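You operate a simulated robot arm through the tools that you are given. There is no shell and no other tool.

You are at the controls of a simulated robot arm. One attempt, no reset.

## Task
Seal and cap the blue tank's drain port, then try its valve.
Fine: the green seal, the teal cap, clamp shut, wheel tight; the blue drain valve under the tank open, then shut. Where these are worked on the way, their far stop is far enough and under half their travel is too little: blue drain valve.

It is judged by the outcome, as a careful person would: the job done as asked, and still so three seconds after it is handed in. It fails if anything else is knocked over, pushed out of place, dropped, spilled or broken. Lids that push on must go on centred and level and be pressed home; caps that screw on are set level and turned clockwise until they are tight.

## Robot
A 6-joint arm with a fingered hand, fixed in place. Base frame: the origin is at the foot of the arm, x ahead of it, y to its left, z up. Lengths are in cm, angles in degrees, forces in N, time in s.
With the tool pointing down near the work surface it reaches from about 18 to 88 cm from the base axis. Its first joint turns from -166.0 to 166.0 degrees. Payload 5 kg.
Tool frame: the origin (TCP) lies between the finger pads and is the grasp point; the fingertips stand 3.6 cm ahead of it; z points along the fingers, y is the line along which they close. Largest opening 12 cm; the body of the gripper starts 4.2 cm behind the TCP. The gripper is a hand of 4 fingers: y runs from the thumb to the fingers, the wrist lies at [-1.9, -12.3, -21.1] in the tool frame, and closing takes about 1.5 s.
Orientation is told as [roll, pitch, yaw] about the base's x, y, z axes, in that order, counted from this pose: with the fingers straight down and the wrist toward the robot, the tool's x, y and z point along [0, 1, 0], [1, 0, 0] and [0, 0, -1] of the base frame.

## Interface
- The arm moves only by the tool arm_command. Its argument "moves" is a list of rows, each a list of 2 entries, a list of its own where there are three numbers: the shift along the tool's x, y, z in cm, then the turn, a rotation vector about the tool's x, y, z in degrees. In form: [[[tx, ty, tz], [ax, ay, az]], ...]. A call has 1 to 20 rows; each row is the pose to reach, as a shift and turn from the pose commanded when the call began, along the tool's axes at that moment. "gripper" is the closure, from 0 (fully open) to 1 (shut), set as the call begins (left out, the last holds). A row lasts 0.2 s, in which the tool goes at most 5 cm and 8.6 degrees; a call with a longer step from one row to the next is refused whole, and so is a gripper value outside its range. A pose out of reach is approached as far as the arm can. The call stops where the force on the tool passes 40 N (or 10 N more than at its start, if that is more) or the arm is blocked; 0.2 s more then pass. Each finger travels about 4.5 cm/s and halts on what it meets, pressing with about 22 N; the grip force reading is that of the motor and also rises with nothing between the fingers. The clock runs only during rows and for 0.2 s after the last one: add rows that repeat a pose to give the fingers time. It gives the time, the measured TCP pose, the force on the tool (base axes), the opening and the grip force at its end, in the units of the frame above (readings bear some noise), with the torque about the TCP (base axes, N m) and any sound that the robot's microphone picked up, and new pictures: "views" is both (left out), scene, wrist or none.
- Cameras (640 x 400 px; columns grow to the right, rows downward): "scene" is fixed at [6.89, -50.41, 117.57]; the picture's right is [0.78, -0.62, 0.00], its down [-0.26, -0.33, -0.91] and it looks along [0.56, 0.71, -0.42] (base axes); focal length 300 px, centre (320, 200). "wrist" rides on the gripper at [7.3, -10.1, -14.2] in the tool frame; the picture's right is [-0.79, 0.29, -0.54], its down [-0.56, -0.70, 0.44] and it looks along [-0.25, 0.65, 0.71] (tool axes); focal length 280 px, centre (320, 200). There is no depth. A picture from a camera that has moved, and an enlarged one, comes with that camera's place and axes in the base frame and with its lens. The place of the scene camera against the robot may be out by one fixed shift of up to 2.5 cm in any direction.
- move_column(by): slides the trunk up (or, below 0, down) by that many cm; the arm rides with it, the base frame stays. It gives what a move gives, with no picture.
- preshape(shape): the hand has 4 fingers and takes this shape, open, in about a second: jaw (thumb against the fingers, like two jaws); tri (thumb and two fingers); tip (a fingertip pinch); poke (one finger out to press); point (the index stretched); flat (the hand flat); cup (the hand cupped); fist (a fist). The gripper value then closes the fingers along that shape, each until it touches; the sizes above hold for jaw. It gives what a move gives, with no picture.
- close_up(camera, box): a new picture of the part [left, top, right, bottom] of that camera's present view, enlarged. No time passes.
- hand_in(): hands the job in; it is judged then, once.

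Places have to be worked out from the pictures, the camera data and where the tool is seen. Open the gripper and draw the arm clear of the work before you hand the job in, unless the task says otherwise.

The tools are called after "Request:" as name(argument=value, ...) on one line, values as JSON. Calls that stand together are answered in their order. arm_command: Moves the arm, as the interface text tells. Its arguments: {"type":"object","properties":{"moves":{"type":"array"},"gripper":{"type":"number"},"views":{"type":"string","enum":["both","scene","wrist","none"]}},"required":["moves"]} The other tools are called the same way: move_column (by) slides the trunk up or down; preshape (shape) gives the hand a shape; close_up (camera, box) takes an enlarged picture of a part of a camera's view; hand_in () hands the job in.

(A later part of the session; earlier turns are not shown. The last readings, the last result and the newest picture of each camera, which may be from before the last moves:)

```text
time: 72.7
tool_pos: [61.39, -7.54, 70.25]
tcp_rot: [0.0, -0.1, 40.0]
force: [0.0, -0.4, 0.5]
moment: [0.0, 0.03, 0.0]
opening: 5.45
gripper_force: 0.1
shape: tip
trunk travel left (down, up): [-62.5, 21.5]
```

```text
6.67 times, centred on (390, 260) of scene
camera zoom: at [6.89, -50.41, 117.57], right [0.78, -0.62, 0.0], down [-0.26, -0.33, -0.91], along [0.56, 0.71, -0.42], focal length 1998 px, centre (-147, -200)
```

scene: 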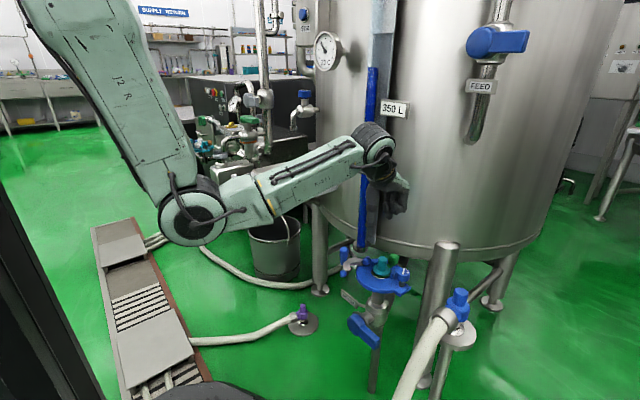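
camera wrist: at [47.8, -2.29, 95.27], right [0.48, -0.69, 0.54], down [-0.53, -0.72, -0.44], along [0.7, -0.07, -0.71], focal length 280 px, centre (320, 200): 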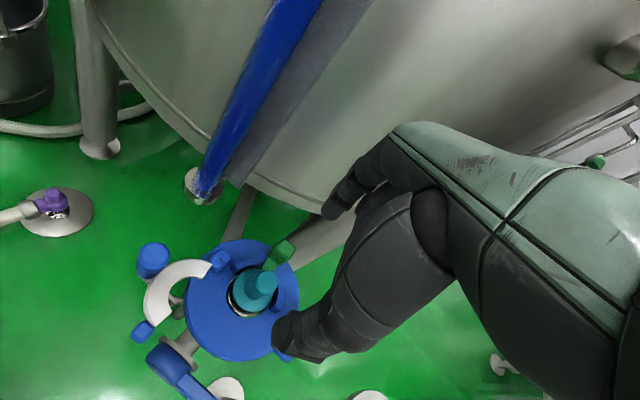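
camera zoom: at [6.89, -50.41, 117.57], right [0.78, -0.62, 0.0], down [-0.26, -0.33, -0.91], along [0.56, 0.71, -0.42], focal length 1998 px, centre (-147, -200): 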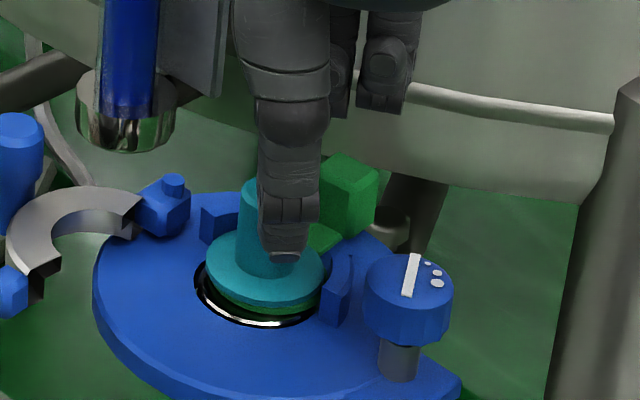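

I narrow the pinch, centre it on the stem and descend to z≈67.7.

Request:
arm_command(moves=[[[0.2, 0.5, 0], [0, 0, 0]], [[0.2, 0.5, 0], [0, 0, 0]], [[0.2, 0.5, 0], [0, 0, 0]], [[0.2, 0.5, 1.3], [0, 0, 0]], [[0.2, 0.5, 2.5], [0, 0, 0]], [[0.2, 0.5, 2.5], [0, 0, 0]]], gripper=0.7, views="none")

Request:
close_up(camera="wrist", box=[210, 200, 370, 320])

Request:
close_up(camera="scene", box=[350, 230, 430, 290])

```text
time: 74.1
tool_pos: [61.75, -7.17, 67.67]
tcp_rot: [0.0, 0.1, 40.0]
force: [0.1, 0.3, 0.1]
moment: [0.01, -0.02, 0.01]
opening: 3.69
gripper_force: 0.0
shape: tip
trunk travel left (down, up): [-62.5, 21.5]
```

```text
3.33 times, centred on (290, 260) of wrist
camera zoom: at [49.35, -8.11, 81.81], right [0.73, -0.42, 0.54], down [-0.18, -0.88, -0.44], along [0.66, 0.23, -0.71], focal length 935 px, centre (420, 0)
```

zoom: 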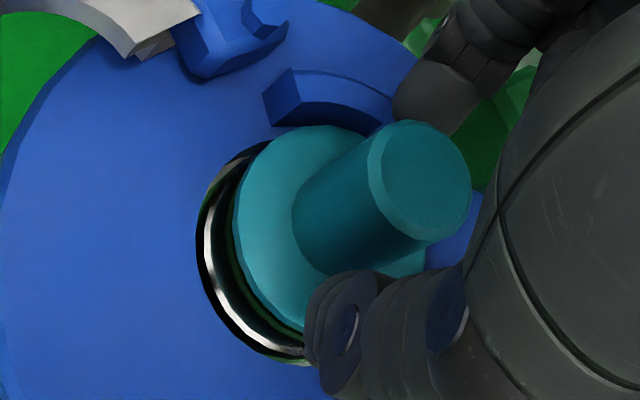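

```text
6.67 times, centred on (390, 260) of scene
camera zoom: at [6.89, -50.41, 117.57], right [0.78, -0.62, 0.0], down [-0.26, -0.33, -0.91], along [0.56, 0.71, -0.42], focal length 1998 px, centre (-147, -200)
```

zoom: 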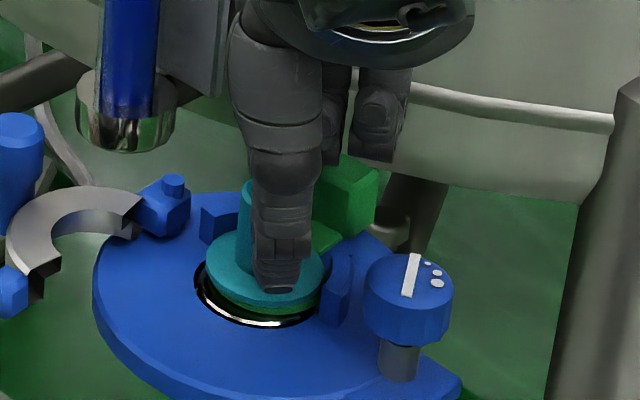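

Thumb and index straddle the stem with no contact force. I close the pinch.

Request:
arm_command(moves=[[[0, 0, 0], [0, 0, 0]], [[0, 0, 0], [0, 0, 0]], [[0, 0, 0], [0, 0, 0]], [[0, 0, 0], [0, 0, 0]], [[0, 0, 0], [0, 0, 0]]], gripper=1, views="none")

Request:
close_up(camera="wrist", box=[210, 200, 370, 320])

Request:
close_up(camera="scene", box=[362, 250, 410, 286])

```text
time: 75.3
tool_pos: [61.87, -7.12, 67.58]
tcp_rot: [0.0, -0.1, 39.9]
force: [0.9, 0.8, 1.1]
moment: [0.01, -0.02, 0.02]
opening: 1.98
gripper_force: 22.1
shape: tip
trunk travel left (down, up): [-62.5, 21.5]
```

```text
3.33 times, centred on (290, 260) of wrist
camera zoom: at [49.35, -8.11, 81.8], right [0.73, -0.42, 0.54], down [-0.18, -0.88, -0.44], along [0.66, 0.23, -0.71], focal length 935 px, centre (420, 0)
```

zoom: 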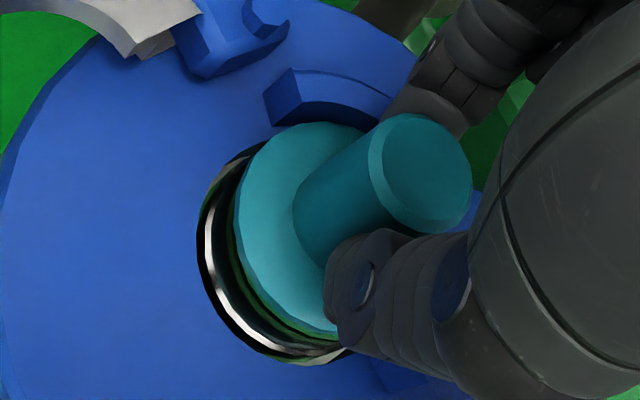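

```text
11.11 times, centred on (386, 268) of scene
camera zoom: at [6.89, -50.41, 117.57], right [0.78, -0.62, 0.0], down [-0.26, -0.33, -0.91], along [0.56, 0.71, -0.42], focal length 3331 px, centre (-413, -556)
```

zoom: 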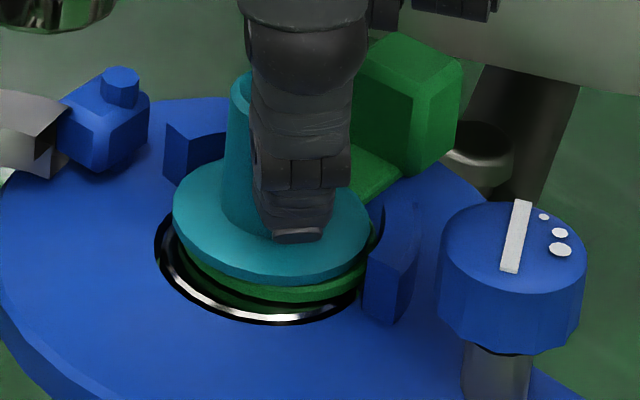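

The stem is held. I press very slightly and slide by (-0.5,-0.1) so the seal comes along, then look.

Request:
arm_command(moves=[[[0, 0, 0.15], [0, 0, 0]], [[0.08, -0.15, 0.2], [0, 0, 0]], [[0.16, -0.3, 0.2], [0, 0, 0]], [[0.245, -0.45, 0.2], [0, 0, 0]], [[0.245, -0.45, 0.2], [0, 0, 0]]], gripper=1, views="none")

Request:
close_up(camera="wrist", box=[210, 200, 370, 320])

Request:
close_up(camera="scene", box=[362, 250, 410, 286])

```text
time: 76.5
tool_pos: [61.33, -7.29, 67.51]
tcp_rot: [-0.1, -0.2, 39.9]
force: [4.4, 0.3, 8.9]
moment: [0.04, -0.13, -0.05]
opening: 2.0
gripper_force: 22.0
shape: tip
trunk travel left (down, up): [-62.5, 21.5]
```

```text
3.33 times, centred on (290, 260) of wrist
camera zoom: at [48.87, -8.22, 81.66], right [0.73, -0.42, 0.54], down [-0.18, -0.88, -0.44], along [0.66, 0.23, -0.71], focal length 935 px, centre (420, 0)
```

zoom: 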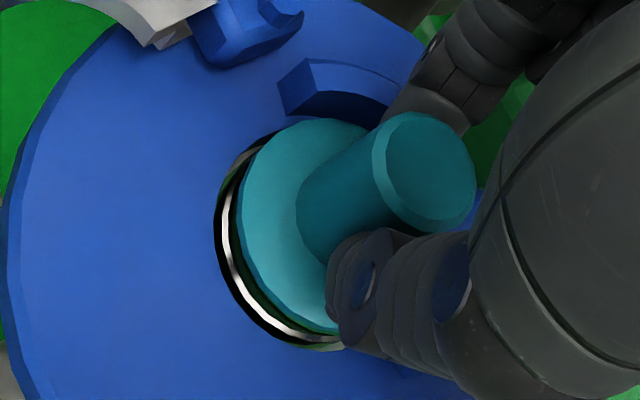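

```text
11.11 times, centred on (386, 268) of scene
camera zoom: at [6.89, -50.41, 117.57], right [0.78, -0.62, 0.0], down [-0.26, -0.33, -0.91], along [0.56, 0.71, -0.42], focal length 3331 px, centre (-413, -556)
```

zoom: 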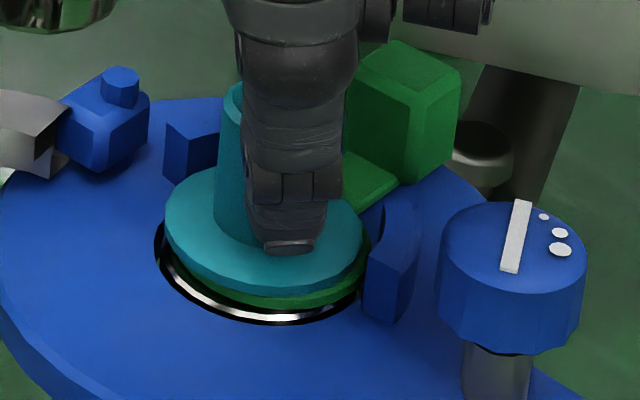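

The cap moved to centre but the seal mostly stayed (still ≈0.4 cm toward +x). I'll release the cap gently, first easing the downward load, and then push the green block from its far side.

Request:
arm_command(moves=[[[0, 0, -0.1], [0, 0, 0]], [[0, 0, -0.15], [0, 0, 0]]], gripper=1, views="none")

Request:
arm_command(moves=[[[0, 0, 0], [0, 0, 0]], [[0, 0, 0], [0, 0, 0]], [[0, 0, 0], [0, 0, 0]]], gripper=0.72, views="none")

Request:
close_up(camera="scene", box=[362, 250, 410, 286])

```text
time: 77.1
tool_pos: [61.16, -7.26, 67.47]
tcp_rot: [0.0, 0.0, 39.9]
force: [2.2, -0.5, 4.1]
moment: [0.06, -0.11, -0.04]
opening: 2.01
gripper_force: 22.0
shape: tip
trunk travel left (down, up): [-62.5, 21.5]
```

```text
time: 77.9
tool_pos: [61.18, -7.28, 67.48]
tcp_rot: [0.0, 0.0, 40.0]
force: [0.4, 0.1, 0.1]
moment: [0.0, 0.01, -0.01]
opening: 3.35
gripper_force: 0.0
shape: tip
trunk travel left (down, up): [-62.5, 21.5]
```

```text
11.11 times, centred on (386, 268) of scene
camera zoom: at [6.89, -50.41, 117.57], right [0.78, -0.62, 0.0], down [-0.26, -0.33, -0.91], along [0.56, 0.71, -0.42], focal length 3331 px, centre (-413, -556)
```

zoom: 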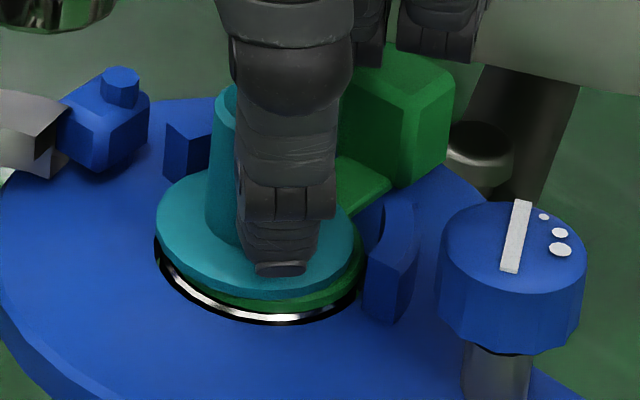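

Released without disturbance. I lift clear and back off to measure again.

Request:
arm_command(moves=[[[0, 0, -2], [0, 0, 0]], [[0, 0, -5], [0, 0, 0]], [[0, -2, -9], [0, 0, 0]], [[0, -5, -12], [0, 0, 8]], [[0, -5, -12], [0, 0, 16]], [[0, -5, -12], [0, 0, 24]], [[0, -5, -12], [0, 0, 25]], [[0, -5, -12], [0, 0, 25]]], gripper=0.6, views="wrist")

Request:
close_up(camera="wrist", box=[240, 210, 320, 290])

Request:
close_up(camera="scene", box=[362, 250, 410, 286])

```text
time: 79.7
tool_pos: [57.47, -10.52, 79.5]
tcp_rot: [0.0, -0.1, 14.8]
force: [0.0, -0.1, 0.9]
moment: [0.01, 0.01, -0.01]
opening: 4.77
gripper_force: 0.1
shape: tip
trunk travel left (down, up): [-62.5, 21.5]
camera wrist: at [45.79, -6.09, 93.75], right [0.48, -0.69, 0.54], down [-0.53, -0.72, -0.44], along [0.7, -0.08, -0.71], focal length 280 px, centre (320, 200)
```

wrist: 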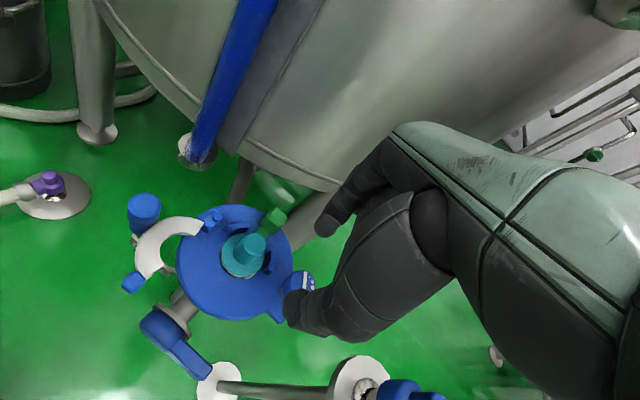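

```text
5.00 times, centred on (280, 250) of wrist
camera zoom: at [45.79, -6.09, 93.75], right [0.48, -0.69, 0.54], down [-0.53, -0.72, -0.44], along [0.7, -0.08, -0.71], focal length 1402 px, centre (520, -50)
```

zoom: 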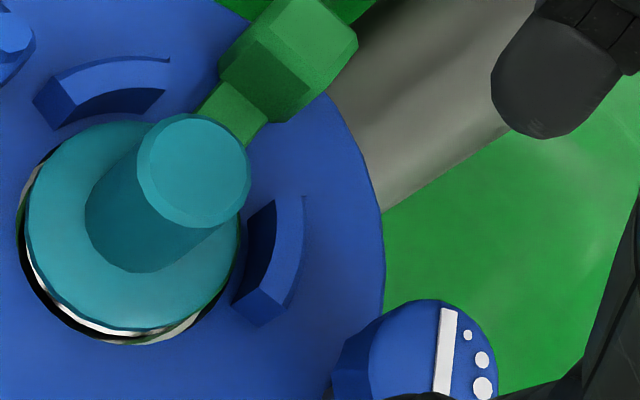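

```text
11.11 times, centred on (386, 268) of scene
camera zoom: at [6.89, -50.41, 117.57], right [0.78, -0.62, 0.0], down [-0.26, -0.33, -0.91], along [0.56, 0.71, -0.42], focal length 3331 px, centre (-413, -556)
```

zoom: 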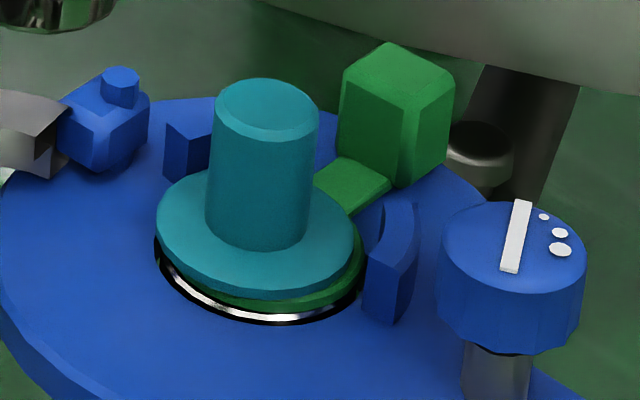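

Cap centre ≈(60.6,-6.9) versus ferrule (60.77,-6.95), seal within ~0.15 cm: both are centred again. Next the clamp: hinge ≈(60.9,-1.8), handle top ≈(55.6,2.6,66.4); closing means swinging the handle ~90° counter-clockwise to ≈(56.4,-7.3). I return to the jaw shape and turn to yaw -90°.

Request:
preshape(shape="jaw")

Request:
arm_command(moves=[[[1, -0.5, 0], [0, 0, 8]], [[2, -1, -0.5], [0, 0, 16]], [[3, -1.5, -1], [0, 0, 24]], [[4, -2, -1], [0, 0, 32]], [[5, -2.5, -1.5], [0, 0, 40]], [[6, -3, -2], [0, 0, 48]], [[7, -3.4, -2], [0, 0, 56]], [[8, -3.4, -2], [0, 0, 64]], [[9, -3.4, -2], [0, 0, 72]], [[10, -3.4, -2], [0, 0, 80]], [[11, -3.4, -2], [0, 0, 88]], [[12, -3.4, -2], [0, 0, 96]], [[12.3, -3.4, -2], [0, 0, 104]], [[12.3, -3.4, -2], [0, 0, 105]], [[12.3, -3.4, -2], [0, 0, 105]]], gripper=0.45)

Request:
close_up(camera="scene", box=[310, 170, 450, 290])

Request:
close_up(camera="wrist", box=[60, 160, 340, 400])

```text
time: 80.6
tool_pos: [57.42, -10.42, 79.54]
tcp_rot: [-0.1, -0.1, 15.0]
force: [-0.7, -1.0, -0.6]
moment: [0.0, 0.01, 0.01]
opening: 11.96
gripper_force: 0.1
shape: jaw
trunk travel left (down, up): [-62.5, 21.5]
```

```text
time: 83.8
tool_pos: [50.93, 0.35, 81.26]
tcp_rot: [0.2, -0.1, -89.9]
force: [0.2, 1.2, -0.1]
moment: [-0.05, -0.01, 0.0]
opening: 6.64
gripper_force: 0.0
shape: jaw
out of reach, approached as far as the arm can: row 14, 15
trunk travel left (down, up): [-62.5, 21.5]
camera wrist: at [58.26, 10.45, 95.42], right [-0.79, -0.29, 0.54], down [-0.56, 0.7, -0.44], along [-0.25, -0.65, -0.71], focal length 280 px, centre (320, 200)
```

scene: 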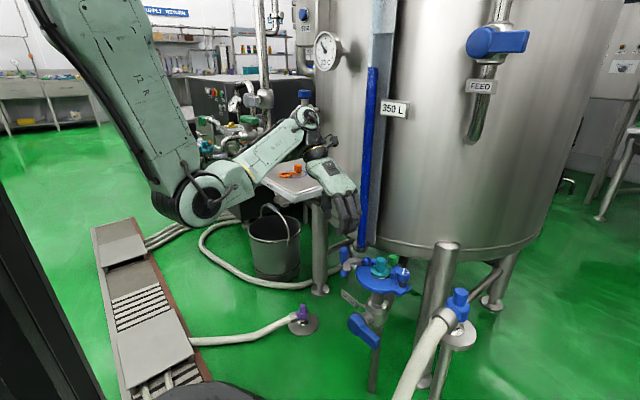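
wrist: 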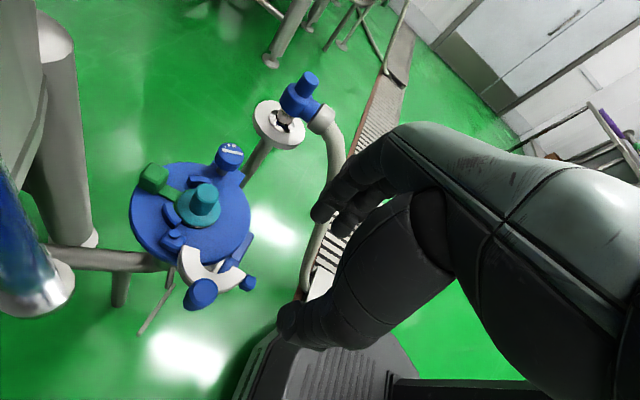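

```text
3.33 times, centred on (380, 230) of scene
camera zoom: at [6.89, -50.41, 117.57], right [0.78, -0.62, 0.0], down [-0.26, -0.33, -0.91], along [0.56, 0.71, -0.42], focal length 999 px, centre (120, 100)
```

zoom: 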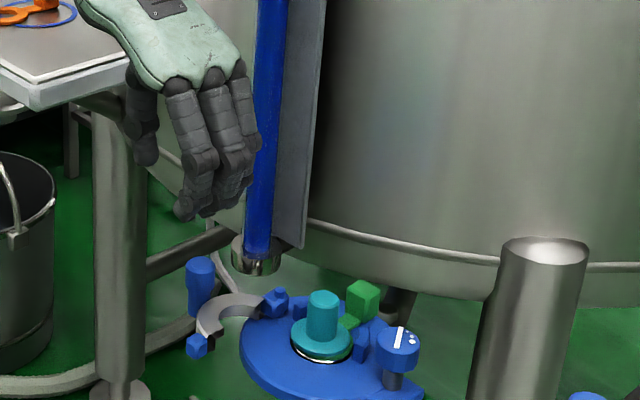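

```text
1.67 times, centred on (200, 280) of wrist
camera zoom: at [58.26, 10.45, 95.42], right [-0.79, -0.29, 0.54], down [-0.56, 0.7, -0.44], along [-0.25, -0.65, -0.71], focal length 467 px, centre (520, 67)
```

zoom: 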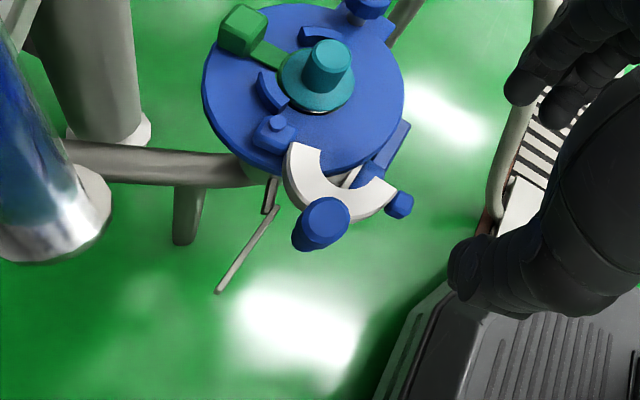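

Yaw -90° is the arm's limit here, so I use -75°. Moving above the clamp handle ≈(55.5,2.5) and down to z=73.

Request:
arm_command(moves=[[[2.5, -1, 0], [0, 0, -7]], [[5, -2.25, 0], [0, 0, -15]], [[5, -2.25, 4], [0, 0, -15]], [[5, -2.25, 8.3], [0, 0, -15]], [[5, -2.25, 8.3], [0, 0, -15]]], gripper=0.5)

Request:
close_up(camera="wrist", box=[180, 180, 400, 360])

Request:
close_up(camera="scene", box=[320, 210, 416, 280])

```text
time: 85.0
tool_pos: [55.89, 2.94, 72.92]
tcp_rot: [-0.1, 0.0, -75.0]
force: [-0.7, -0.3, 0.4]
moment: [-0.02, -0.01, 0.01]
opening: 6.05
gripper_force: 0.0
shape: jaw
trunk travel left (down, up): [-62.5, 21.5]
camera wrist: at [60.32, 14.49, 87.08], right [-0.69, -0.48, 0.54], down [-0.72, 0.53, -0.44], along [-0.07, -0.7, -0.71], focal length 280 px, centre (320, 200)
```

scene: 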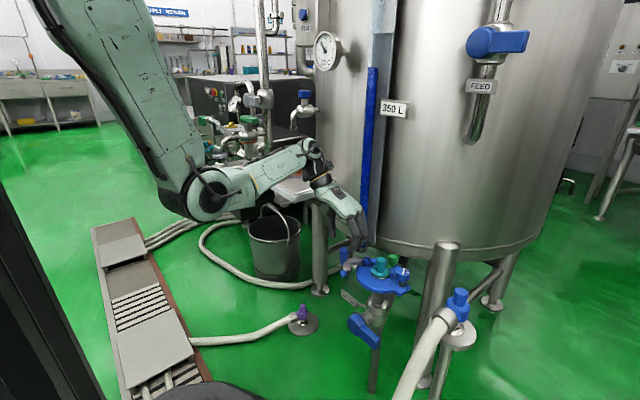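
wrist: 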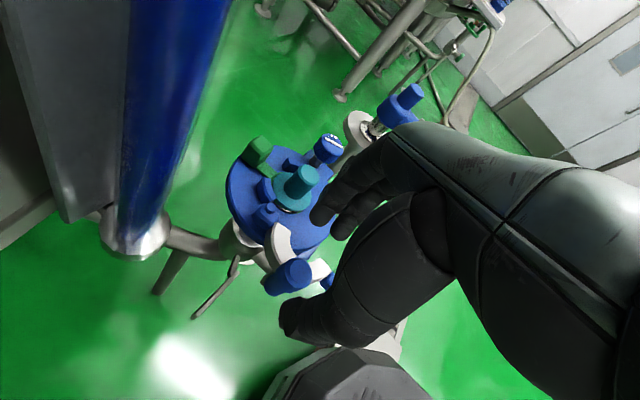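

```text
2.22 times, centred on (290, 270) of wrist
camera zoom: at [60.32, 14.49, 87.08], right [-0.69, -0.48, 0.54], down [-0.72, 0.53, -0.44], along [-0.07, -0.7, -0.71], focal length 623 px, centre (387, 44)
```

zoom: 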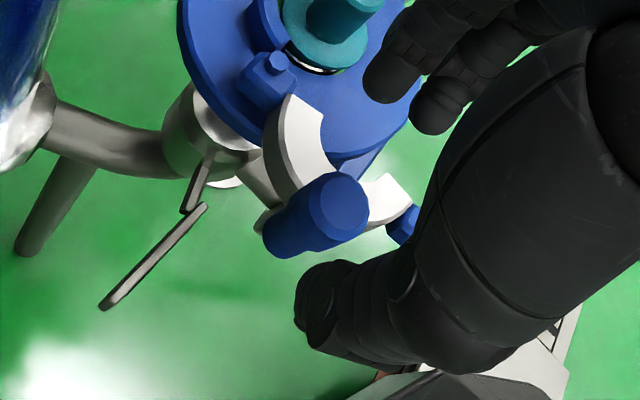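

```text
5.71 times, centred on (368, 245) of scene
camera zoom: at [6.89, -50.41, 117.57], right [0.78, -0.62, 0.0], down [-0.26, -0.33, -0.91], along [0.56, 0.71, -0.42], focal length 1713 px, centre (46, -57)
```

zoom: 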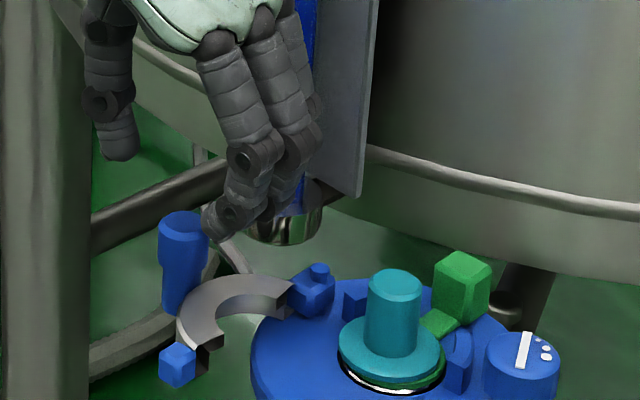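

Handle at ≈(55.5,2.2). I shift 0.6 along the closing axis, descend to z≈68 and close on the handle.

Request:
arm_command(moves=[[[-0.1, 0.6, 0], [0, 0, 0]], [[-0.1, 0.6, 2.5], [0, 0, 0]], [[-0.1, 0.6, 4.9], [0, 0, 0]], [[-0.1, 0.6, 4.9], [0, 0, 0]]], gripper=0.57, views="none")

Request:
close_up(camera="wrist", box=[180, 180, 400, 360])

Request:
close_up(camera="scene", box=[320, 210, 416, 280])

```text
time: 86.0
tool_pos: [56.29, 2.15, 67.85]
tcp_rot: [0.1, 0.0, -75.0]
force: [0.5, -0.7, 2.3]
moment: [-0.07, -0.09, 0.03]
opening: 5.18
gripper_force: 0.1
shape: jaw
trunk travel left (down, up): [-62.5, 21.5]
```

```text
2.22 times, centred on (290, 270) of wrist
camera zoom: at [60.57, 13.81, 82.07], right [-0.69, -0.48, 0.54], down [-0.72, 0.53, -0.44], along [-0.07, -0.7, -0.71], focal length 623 px, centre (387, 44)
```

zoom: 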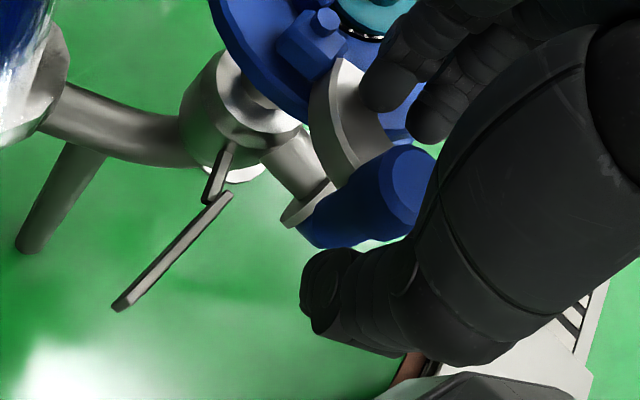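

```text
5.71 times, centred on (368, 245) of scene
camera zoom: at [6.89, -50.41, 117.57], right [0.78, -0.62, 0.0], down [-0.26, -0.33, -0.91], along [0.56, 0.71, -0.42], focal length 1713 px, centre (46, -57)
```

zoom: 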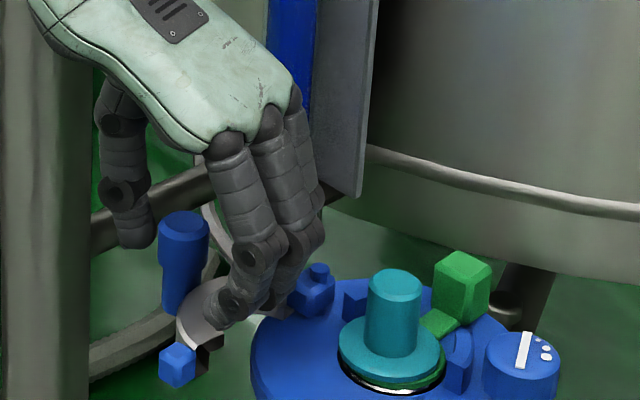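

I correct by (-0.3,-0.45) in the tool plane, rise 0.2, and close.

Request:
arm_command(moves=[[[-0.3, -0.45, -0.2], [0, 0, 0]], [[-0.3, -0.45, -0.2], [0, 0, 0]]], gripper=0.57, views="none")

Request:
arm_command(moves=[[[0, 0, 0], [0, 0, 0]], [[0, 0, 0], [0, 0, 0]], [[0, 0, 0], [0, 0, 0]], [[0, 0, 0], [0, 0, 0]], [[0, 0, 0], [0, 0, 0]], [[0, 0, 0], [0, 0, 0]]], gripper=1, views="none")

Request:
close_up(camera="wrist", box=[180, 180, 400, 360])

Request:
close_up(camera="scene", box=[320, 210, 416, 280])

```text
time: 86.6
tool_pos: [55.7, 2.62, 68.11]
tcp_rot: [0.1, 0.1, -75.0]
force: [-0.4, 0.5, -1.3]
moment: [0.03, 0.0, 0.02]
opening: 5.2
gripper_force: 0.0
shape: jaw
trunk travel left (down, up): [-62.5, 21.5]
```

```text
time: 88.0
tool_pos: [55.75, 2.65, 68.15]
tcp_rot: [0.0, 0.0, -75.0]
force: [-2.2, 1.8, -1.9]
moment: [0.01, 0.05, 0.0]
opening: 1.61
gripper_force: 21.5
shape: jaw
trunk travel left (down, up): [-62.5, 21.5]
```

```text
2.22 times, centred on (290, 270) of wrist
camera zoom: at [60.14, 14.19, 82.33], right [-0.69, -0.48, 0.54], down [-0.72, 0.53, -0.44], along [-0.08, -0.7, -0.71], focal length 623 px, centre (387, 44)
```

zoom: 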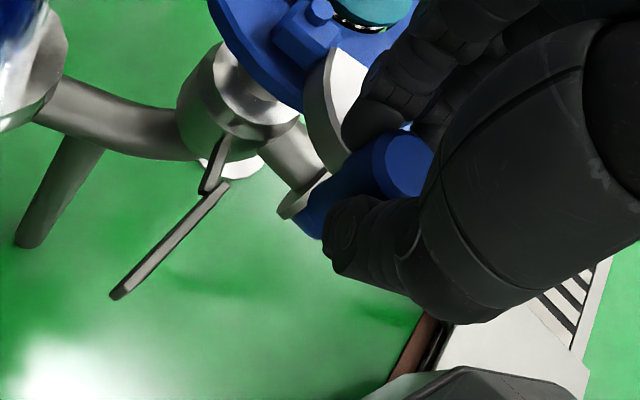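

```text
5.71 times, centred on (368, 245) of scene
camera zoom: at [6.89, -50.41, 117.57], right [0.78, -0.62, 0.0], down [-0.26, -0.33, -0.91], along [0.56, 0.71, -0.42], focal length 1713 px, centre (46, -57)
```

zoom: 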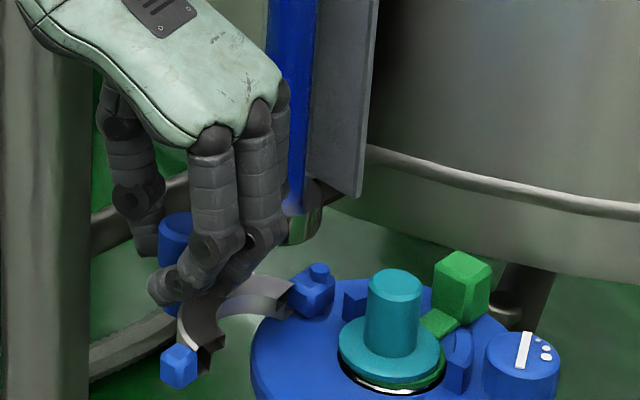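

The handle is gripped. I swing it along a 7.1 cm arc around the hinge, first 30° and check forces.

Request:
arm_command(moves=[[[-0.47, 0.41, 0], [0, 0, 0]], [[-0.9, 0.84, 0], [0, 0, 0]], [[-1.29, 1.32, 0], [0, 0, 0]], [[-1.65, 1.83, 0], [0, 0, 0]], [[-1.94, 2.36, 0], [0, 0, 0]], [[-2.2, 2.93, 0], [0, 0, 0]], [[-2.2, 2.93, 0], [0, 0, 0]]], gripper=1, views="none")

Request:
close_up(camera="wrist", box=[180, 120, 400, 300])

Request:
close_up(camera="scene", box=[320, 210, 416, 280])

```text
time: 89.6
tool_pos: [54.51, -0.94, 68.13]
tcp_rot: [0.0, 0.1, -75.0]
force: [9.9, 4.5, -10.4]
moment: [0.04, -0.35, 0.41]
opening: 1.48
gripper_force: 21.8
shape: jaw
trunk travel left (down, up): [-62.5, 21.5]
```

```text
2.22 times, centred on (290, 210) of wrist
camera zoom: at [58.89, 10.64, 82.33], right [-0.69, -0.48, 0.54], down [-0.72, 0.53, -0.44], along [-0.07, -0.7, -0.71], focal length 623 px, centre (387, 178)
```

zoom: 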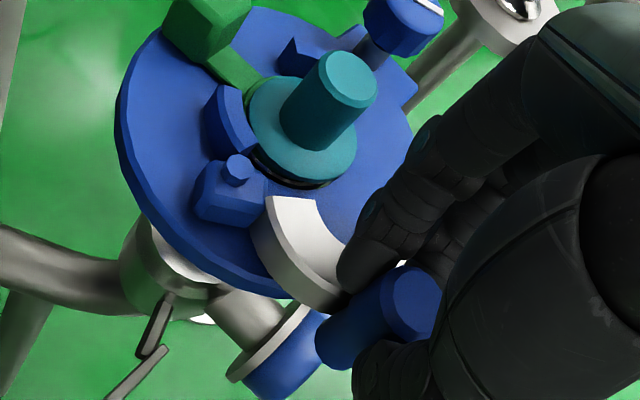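

```text
5.71 times, centred on (368, 245) of scene
camera zoom: at [6.89, -50.41, 117.57], right [0.78, -0.62, 0.0], down [-0.26, -0.33, -0.91], along [0.56, 0.71, -0.42], focal length 1713 px, centre (46, -57)
```

zoom: 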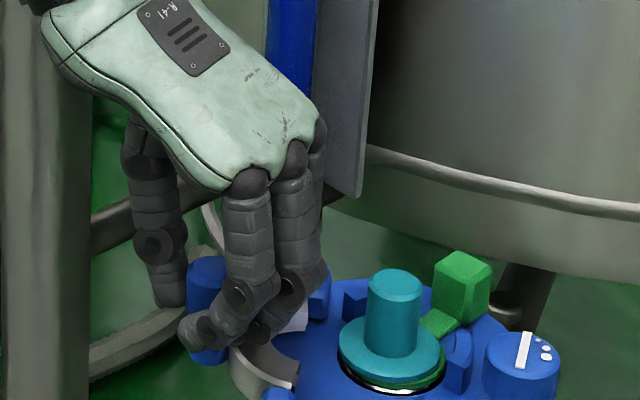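

The clamp is swinging; a 10 N inward pull says the arc radius is a bit smaller. I continue with a 6.7 cm radius to about 203°.

Request:
arm_command(moves=[[[0.35, 0.14, 0], [0, 0, 0]], [[0.17, 0.7, 0], [0, 0, 0]], [[0.01, 1.26, 0], [0, 0, 0]], [[-0.08, 1.84, 0], [0, 0, 0]], [[-0.13, 2.42, 0], [0, 0, 0]], [[-0.11, 3.0, 0], [0, 0, 0]], [[-0.07, 3.59, 0], [0, 0, 0]], [[-0.07, 3.59, 0], [0, 0, 0]]], gripper=1, views="none")

Request:
close_up(camera="wrist", box=[180, 120, 400, 300])

Request:
close_up(camera="scene", box=[330, 220, 426, 290])

```text
time: 91.4
tool_pos: [55.54, -4.54, 67.97]
tcp_rot: [-0.1, 0.0, -75.0]
force: [6.4, 8.7, -6.7]
moment: [0.16, -0.19, 0.3]
opening: 1.43
gripper_force: 22.3
shape: jaw
trunk travel left (down, up): [-62.5, 21.5]
```

```text
2.22 times, centred on (290, 210) of wrist
camera zoom: at [59.84, 7.11, 82.23], right [-0.69, -0.48, 0.54], down [-0.72, 0.53, -0.44], along [-0.07, -0.7, -0.71], focal length 623 px, centre (387, 178)
```

zoom: 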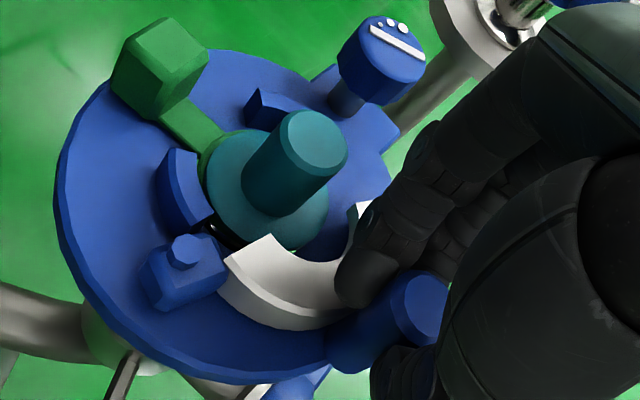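

```text
5.71 times, centred on (378, 255) of scene
camera zoom: at [6.89, -50.41, 117.57], right [0.78, -0.62, 0.0], down [-0.26, -0.33, -0.91], along [0.56, 0.71, -0.42], focal length 1713 px, centre (-11, -114)
```

zoom: 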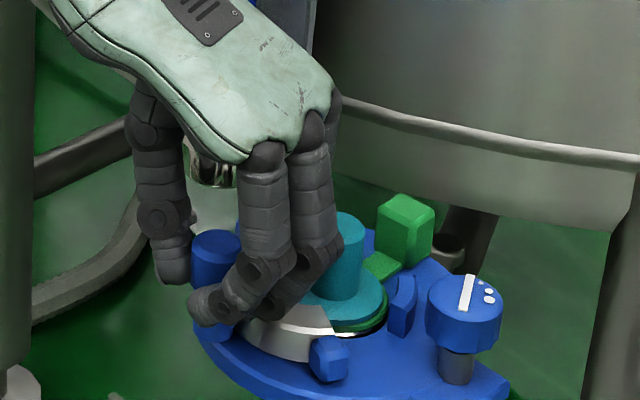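

The C is coming round onto the cap. I continue the last ~30° with small steps and watch the resistance.

Request:
arm_command(moves=[[[0.15, 0.55, 0], [0, 0, 0]], [[0.35, 1.1, 0], [0, 0, 0]], [[0.6, 1.65, 0], [0, 0, 0]], [[0.85, 2.15, 0], [0, 0, 0]], [[1.15, 2.6, 0], [0, 0, 0]], [[1.15, 2.6, 0], [0, 0, 0]]], gripper=1, views="none")

Request:
close_up(camera="wrist", box=[180, 120, 400, 300])

Request:
close_up(camera="scene", box=[330, 220, 426, 290])

```text
time: 92.8
tool_pos: [56.9, -6.69, 67.91]
tcp_rot: [-0.1, -0.1, -75.1]
force: [5.3, 12.2, -15.5]
moment: [0.23, -0.27, 0.27]
opening: 1.37
gripper_force: 22.0
shape: jaw
trunk travel left (down, up): [-62.5, 21.5]
```

```text
2.22 times, centred on (290, 210) of wrist
camera zoom: at [61.34, 5.04, 82.15], right [-0.69, -0.48, 0.54], down [-0.72, 0.53, -0.44], along [-0.08, -0.7, -0.71], focal length 623 px, centre (387, 178)
```

zoom: 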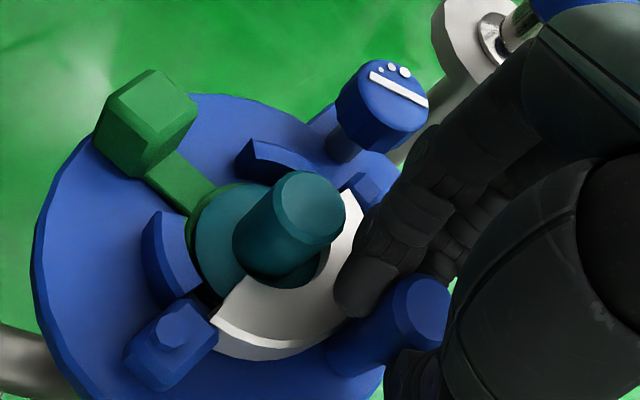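

```text
5.71 times, centred on (378, 255) of scene
camera zoom: at [6.89, -50.41, 117.57], right [0.78, -0.62, 0.0], down [-0.26, -0.33, -0.91], along [0.56, 0.71, -0.42], focal length 1713 px, centre (-11, -114)
```

zoom: 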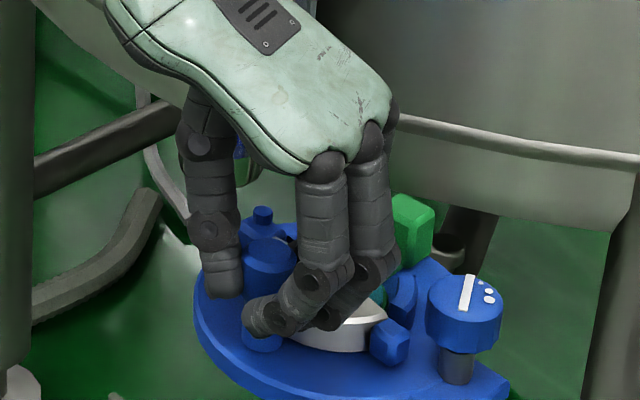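

The clamp arm has come over the cap's rim; a little travel remains. I push on a further 0.8 cm tangentially, watching for the stop.

Request:
arm_command(moves=[[[0.12, 0.2, 0], [0, 0, 0]], [[0.24, 0.4, 0], [0, 0, 0]], [[0.36, 0.6, 0], [0, 0, 0]], [[0.48, 0.75, 0], [0, 0, 0]], [[0.48, 0.75, 0], [0, 0, 0]]], gripper=1, views="none")

Request:
close_up(camera="wrist", box=[180, 120, 400, 300])

Request:
close_up(camera="scene", box=[330, 220, 426, 290])

```text
time: 94.0
tool_pos: [57.24, -7.26, 68.09]
tcp_rot: [-0.2, 0.0, -75.3]
force: [-25.6, 10.9, -7.6]
moment: [0.23, 0.43, 0.08]
opening: 1.29
gripper_force: 22.2
shape: jaw
trunk travel left (down, up): [-62.5, 21.5]
```

```text
2.22 times, centred on (290, 210) of wrist
camera zoom: at [61.85, 4.36, 82.24], right [-0.69, -0.48, 0.55], down [-0.72, 0.53, -0.44], along [-0.08, -0.7, -0.71], focal length 623 px, centre (387, 178)
```

zoom: 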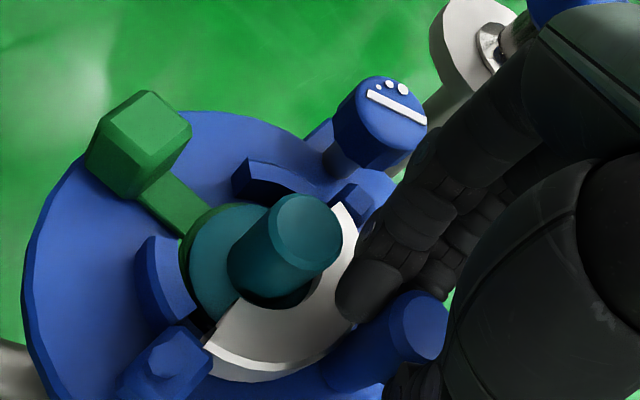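

```text
5.71 times, centred on (378, 255) of scene
camera zoom: at [6.89, -50.41, 117.57], right [0.78, -0.62, 0.0], down [-0.26, -0.33, -0.91], along [0.56, 0.71, -0.42], focal length 1713 px, centre (-11, -114)
```

zoom: 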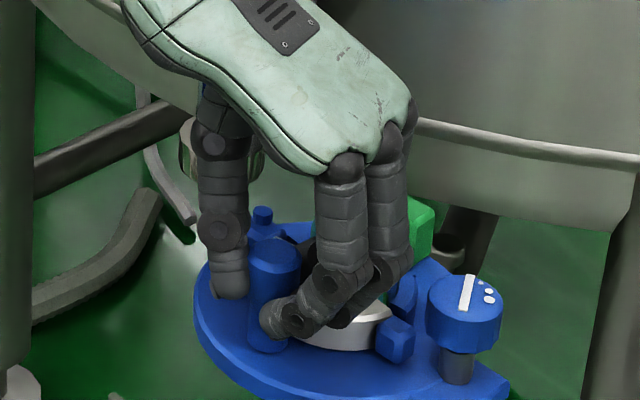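

25 N against the push: the clamp is at its stop. I ease back, open the hand and lift away to inspect.

Request:
arm_command(moves=[[[-0.2, -0.15, 0], [0, 0, 0]], [[-0.2, -0.15, 0], [0, 0, 0]]], gripper=1, views="none")

Request:
arm_command(moves=[[[0, 0, 0], [0, 0, 0]], [[0, 0, 0], [0, 0, 0]], [[0, 0, 0], [0, 0, 0]], [[0, 0, 0], [0, 0, 0]], [[0, 0, -2], [0, 0, 0]], [[0, 0, -5], [0, 0, 0]], [[0, 0, -9], [0, 0, 0]], [[-4, 0, -12], [0, 0, 0]], [[-8, 0, -13], [0, 0, 0]], [[-8, 0, -13], [0, 0, 0]]], gripper=0.6)

Request:
close_up(camera="wrist", box=[120, 150, 320, 300])

Request:
close_up(camera="scene", box=[340, 230, 436, 300])

```text
time: 94.6
tool_pos: [57.36, -7.2, 68.14]
tcp_rot: [-0.1, -0.1, -75.0]
force: [-20.3, 5.9, -15.8]
moment: [0.04, 0.19, 0.19]
opening: 1.3
gripper_force: 22.3
shape: jaw
trunk travel left (down, up): [-62.5, 21.5]
```

```text
time: 96.8
tool_pos: [49.96, -9.48, 81.5]
tcp_rot: [-0.1, 0.0, -75.0]
force: [-0.3, 0.7, 0.3]
moment: [0.02, -0.01, 0.0]
opening: 4.78
gripper_force: 0.0
shape: jaw
trunk travel left (down, up): [-62.5, 21.5]
camera wrist: at [54.35, 2.09, 95.68], right [-0.69, -0.48, 0.54], down [-0.72, 0.53, -0.44], along [-0.08, -0.7, -0.71], focal length 280 px, centre (320, 200)
```

scene: 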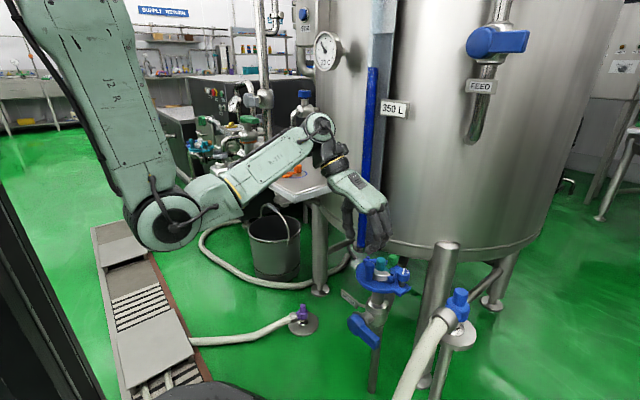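
wrist: 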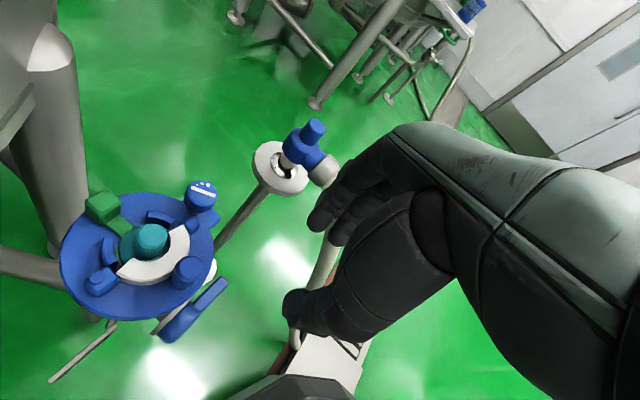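

```text
2.67 times, centred on (220, 225) of wrist
camera zoom: at [54.35, 2.09, 95.68], right [-0.69, -0.48, 0.54], down [-0.72, 0.53, -0.44], along [-0.08, -0.7, -0.71], focal length 748 px, centre (587, 133)
```

zoom: 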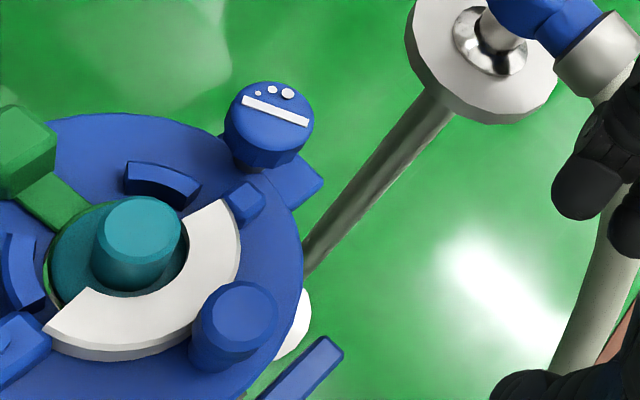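

```text
5.71 times, centred on (388, 265) of scene
camera zoom: at [6.89, -50.41, 117.57], right [0.78, -0.62, 0.0], down [-0.26, -0.33, -0.91], along [0.56, 0.71, -0.42], focal length 1713 px, centre (-69, -171)
```

zoom: 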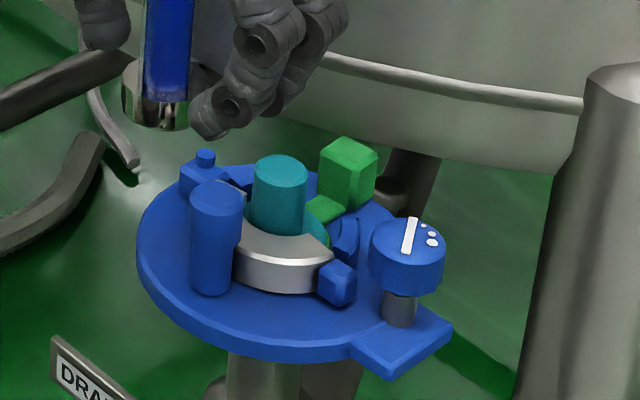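

The clamp arm encloses the cap. I look closer to verify cap, seal and clamp.

Request:
close_up(camera="wrist", box=[60, 175, 230, 320])

Request:
close_up(camera="scene", box=[362, 250, 410, 286])

```text
2.76 times, centred on (145, 248) of wrist
camera zoom: at [54.35, 2.09, 95.68], right [-0.69, -0.48, 0.54], down [-0.72, 0.53, -0.44], along [-0.08, -0.7, -0.71], focal length 774 px, centre (803, 69)
```

zoom: 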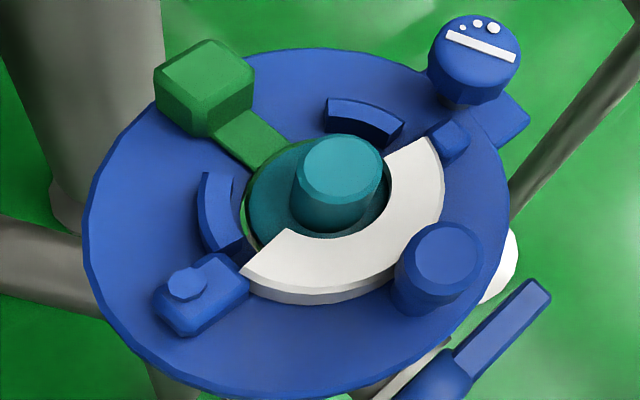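

```text
11.11 times, centred on (386, 268) of scene
camera zoom: at [6.89, -50.41, 117.57], right [0.78, -0.62, 0.0], down [-0.26, -0.33, -0.91], along [0.56, 0.71, -0.42], focal length 3331 px, centre (-413, -556)
```

zoom: 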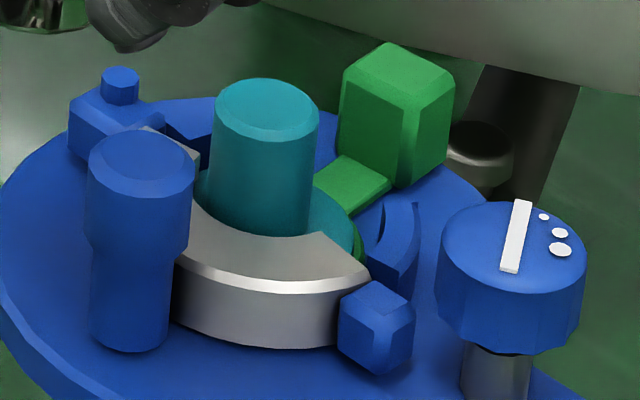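

Clamp, cap and seal look right: stem and block unmoved, C concentric. Next the wheel: axis ≈(62.0,-13.8), top z≈66, diameter 3.5, to be turned clockwise. I first swing the hand round to yaw +60° at a safe height for a long clockwise stroke.

Request:
arm_command(moves=[[[0, 0, 0], [0, 0, -8]], [[0, 0, 0], [0, 0, -16]], [[0, 0, 0], [0, 0, -24]], [[0, 0, 0], [0, 0, -32]], [[0, 0, 0], [0, 0, -40]], [[0, 0, 0], [0, 0, -48]], [[0, 0, 0], [0, 0, -56]], [[0, 0, 0], [0, 0, -64]], [[0, 0, 0], [0, 0, -72]], [[0, 0, 0], [0, 0, -80]], [[0, 0, 0], [0, 0, -88]], [[0, 0, 0], [0, 0, -96]], [[0, 0, 0], [0, 0, -104]], [[0, 0, 0], [0, 0, -112]], [[0, 0, 0], [0, 0, -120]], [[0, 0, 0], [0, 0, -128]], [[0, 0, 0], [0, 0, -135]], [[0, 0, 0], [0, 0, -135]]], gripper=0.45)

Request:
close_up(camera="wrist", box=[180, 160, 340, 280])

```text
time: 100.6
tool_pos: [49.5, -9.22, 81.23]
tcp_rot: [0.0, -0.1, 60.1]
force: [-0.1, 0.7, -0.3]
moment: [-0.04, -0.02, 0.01]
opening: 6.55
gripper_force: 0.0
shape: jaw
trunk travel left (down, up): [-62.5, 21.5]
camera wrist: at [38.21, -14.47, 95.51], right [0.83, -0.14, 0.54], down [0.14, -0.89, -0.44], along [0.54, 0.44, -0.71], focal length 280 px, centre (320, 200)
```

scene: 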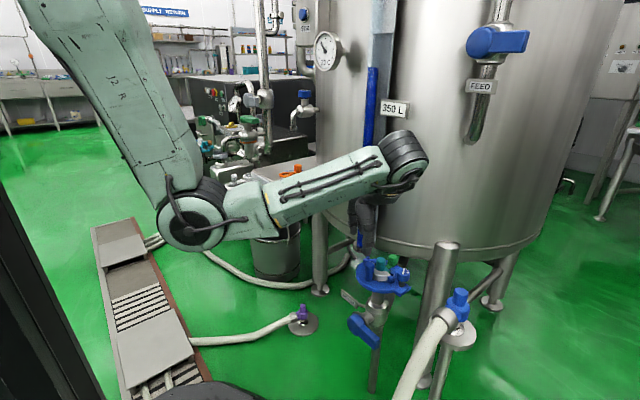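
wrist: 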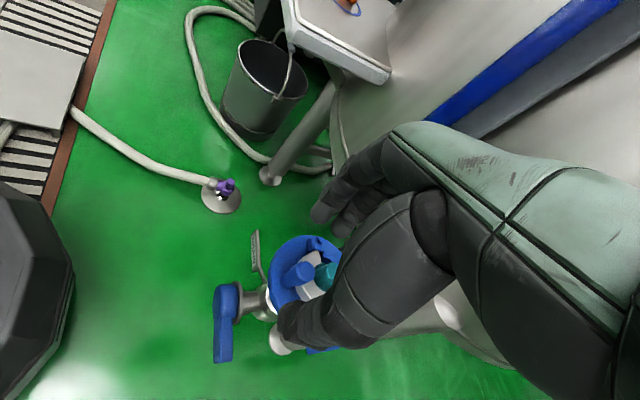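

```text
3.33 times, centred on (260, 220) of wrist
camera zoom: at [38.21, -14.47, 95.51], right [0.83, -0.14, 0.54], down [0.14, -0.89, -0.44], along [0.54, 0.44, -0.71], focal length 935 px, centre (520, 133)
```

zoom: 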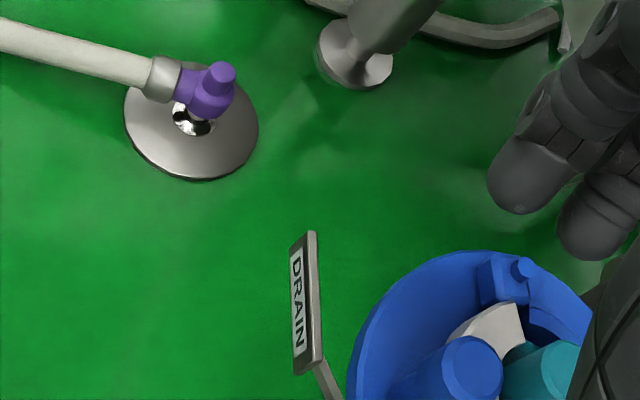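

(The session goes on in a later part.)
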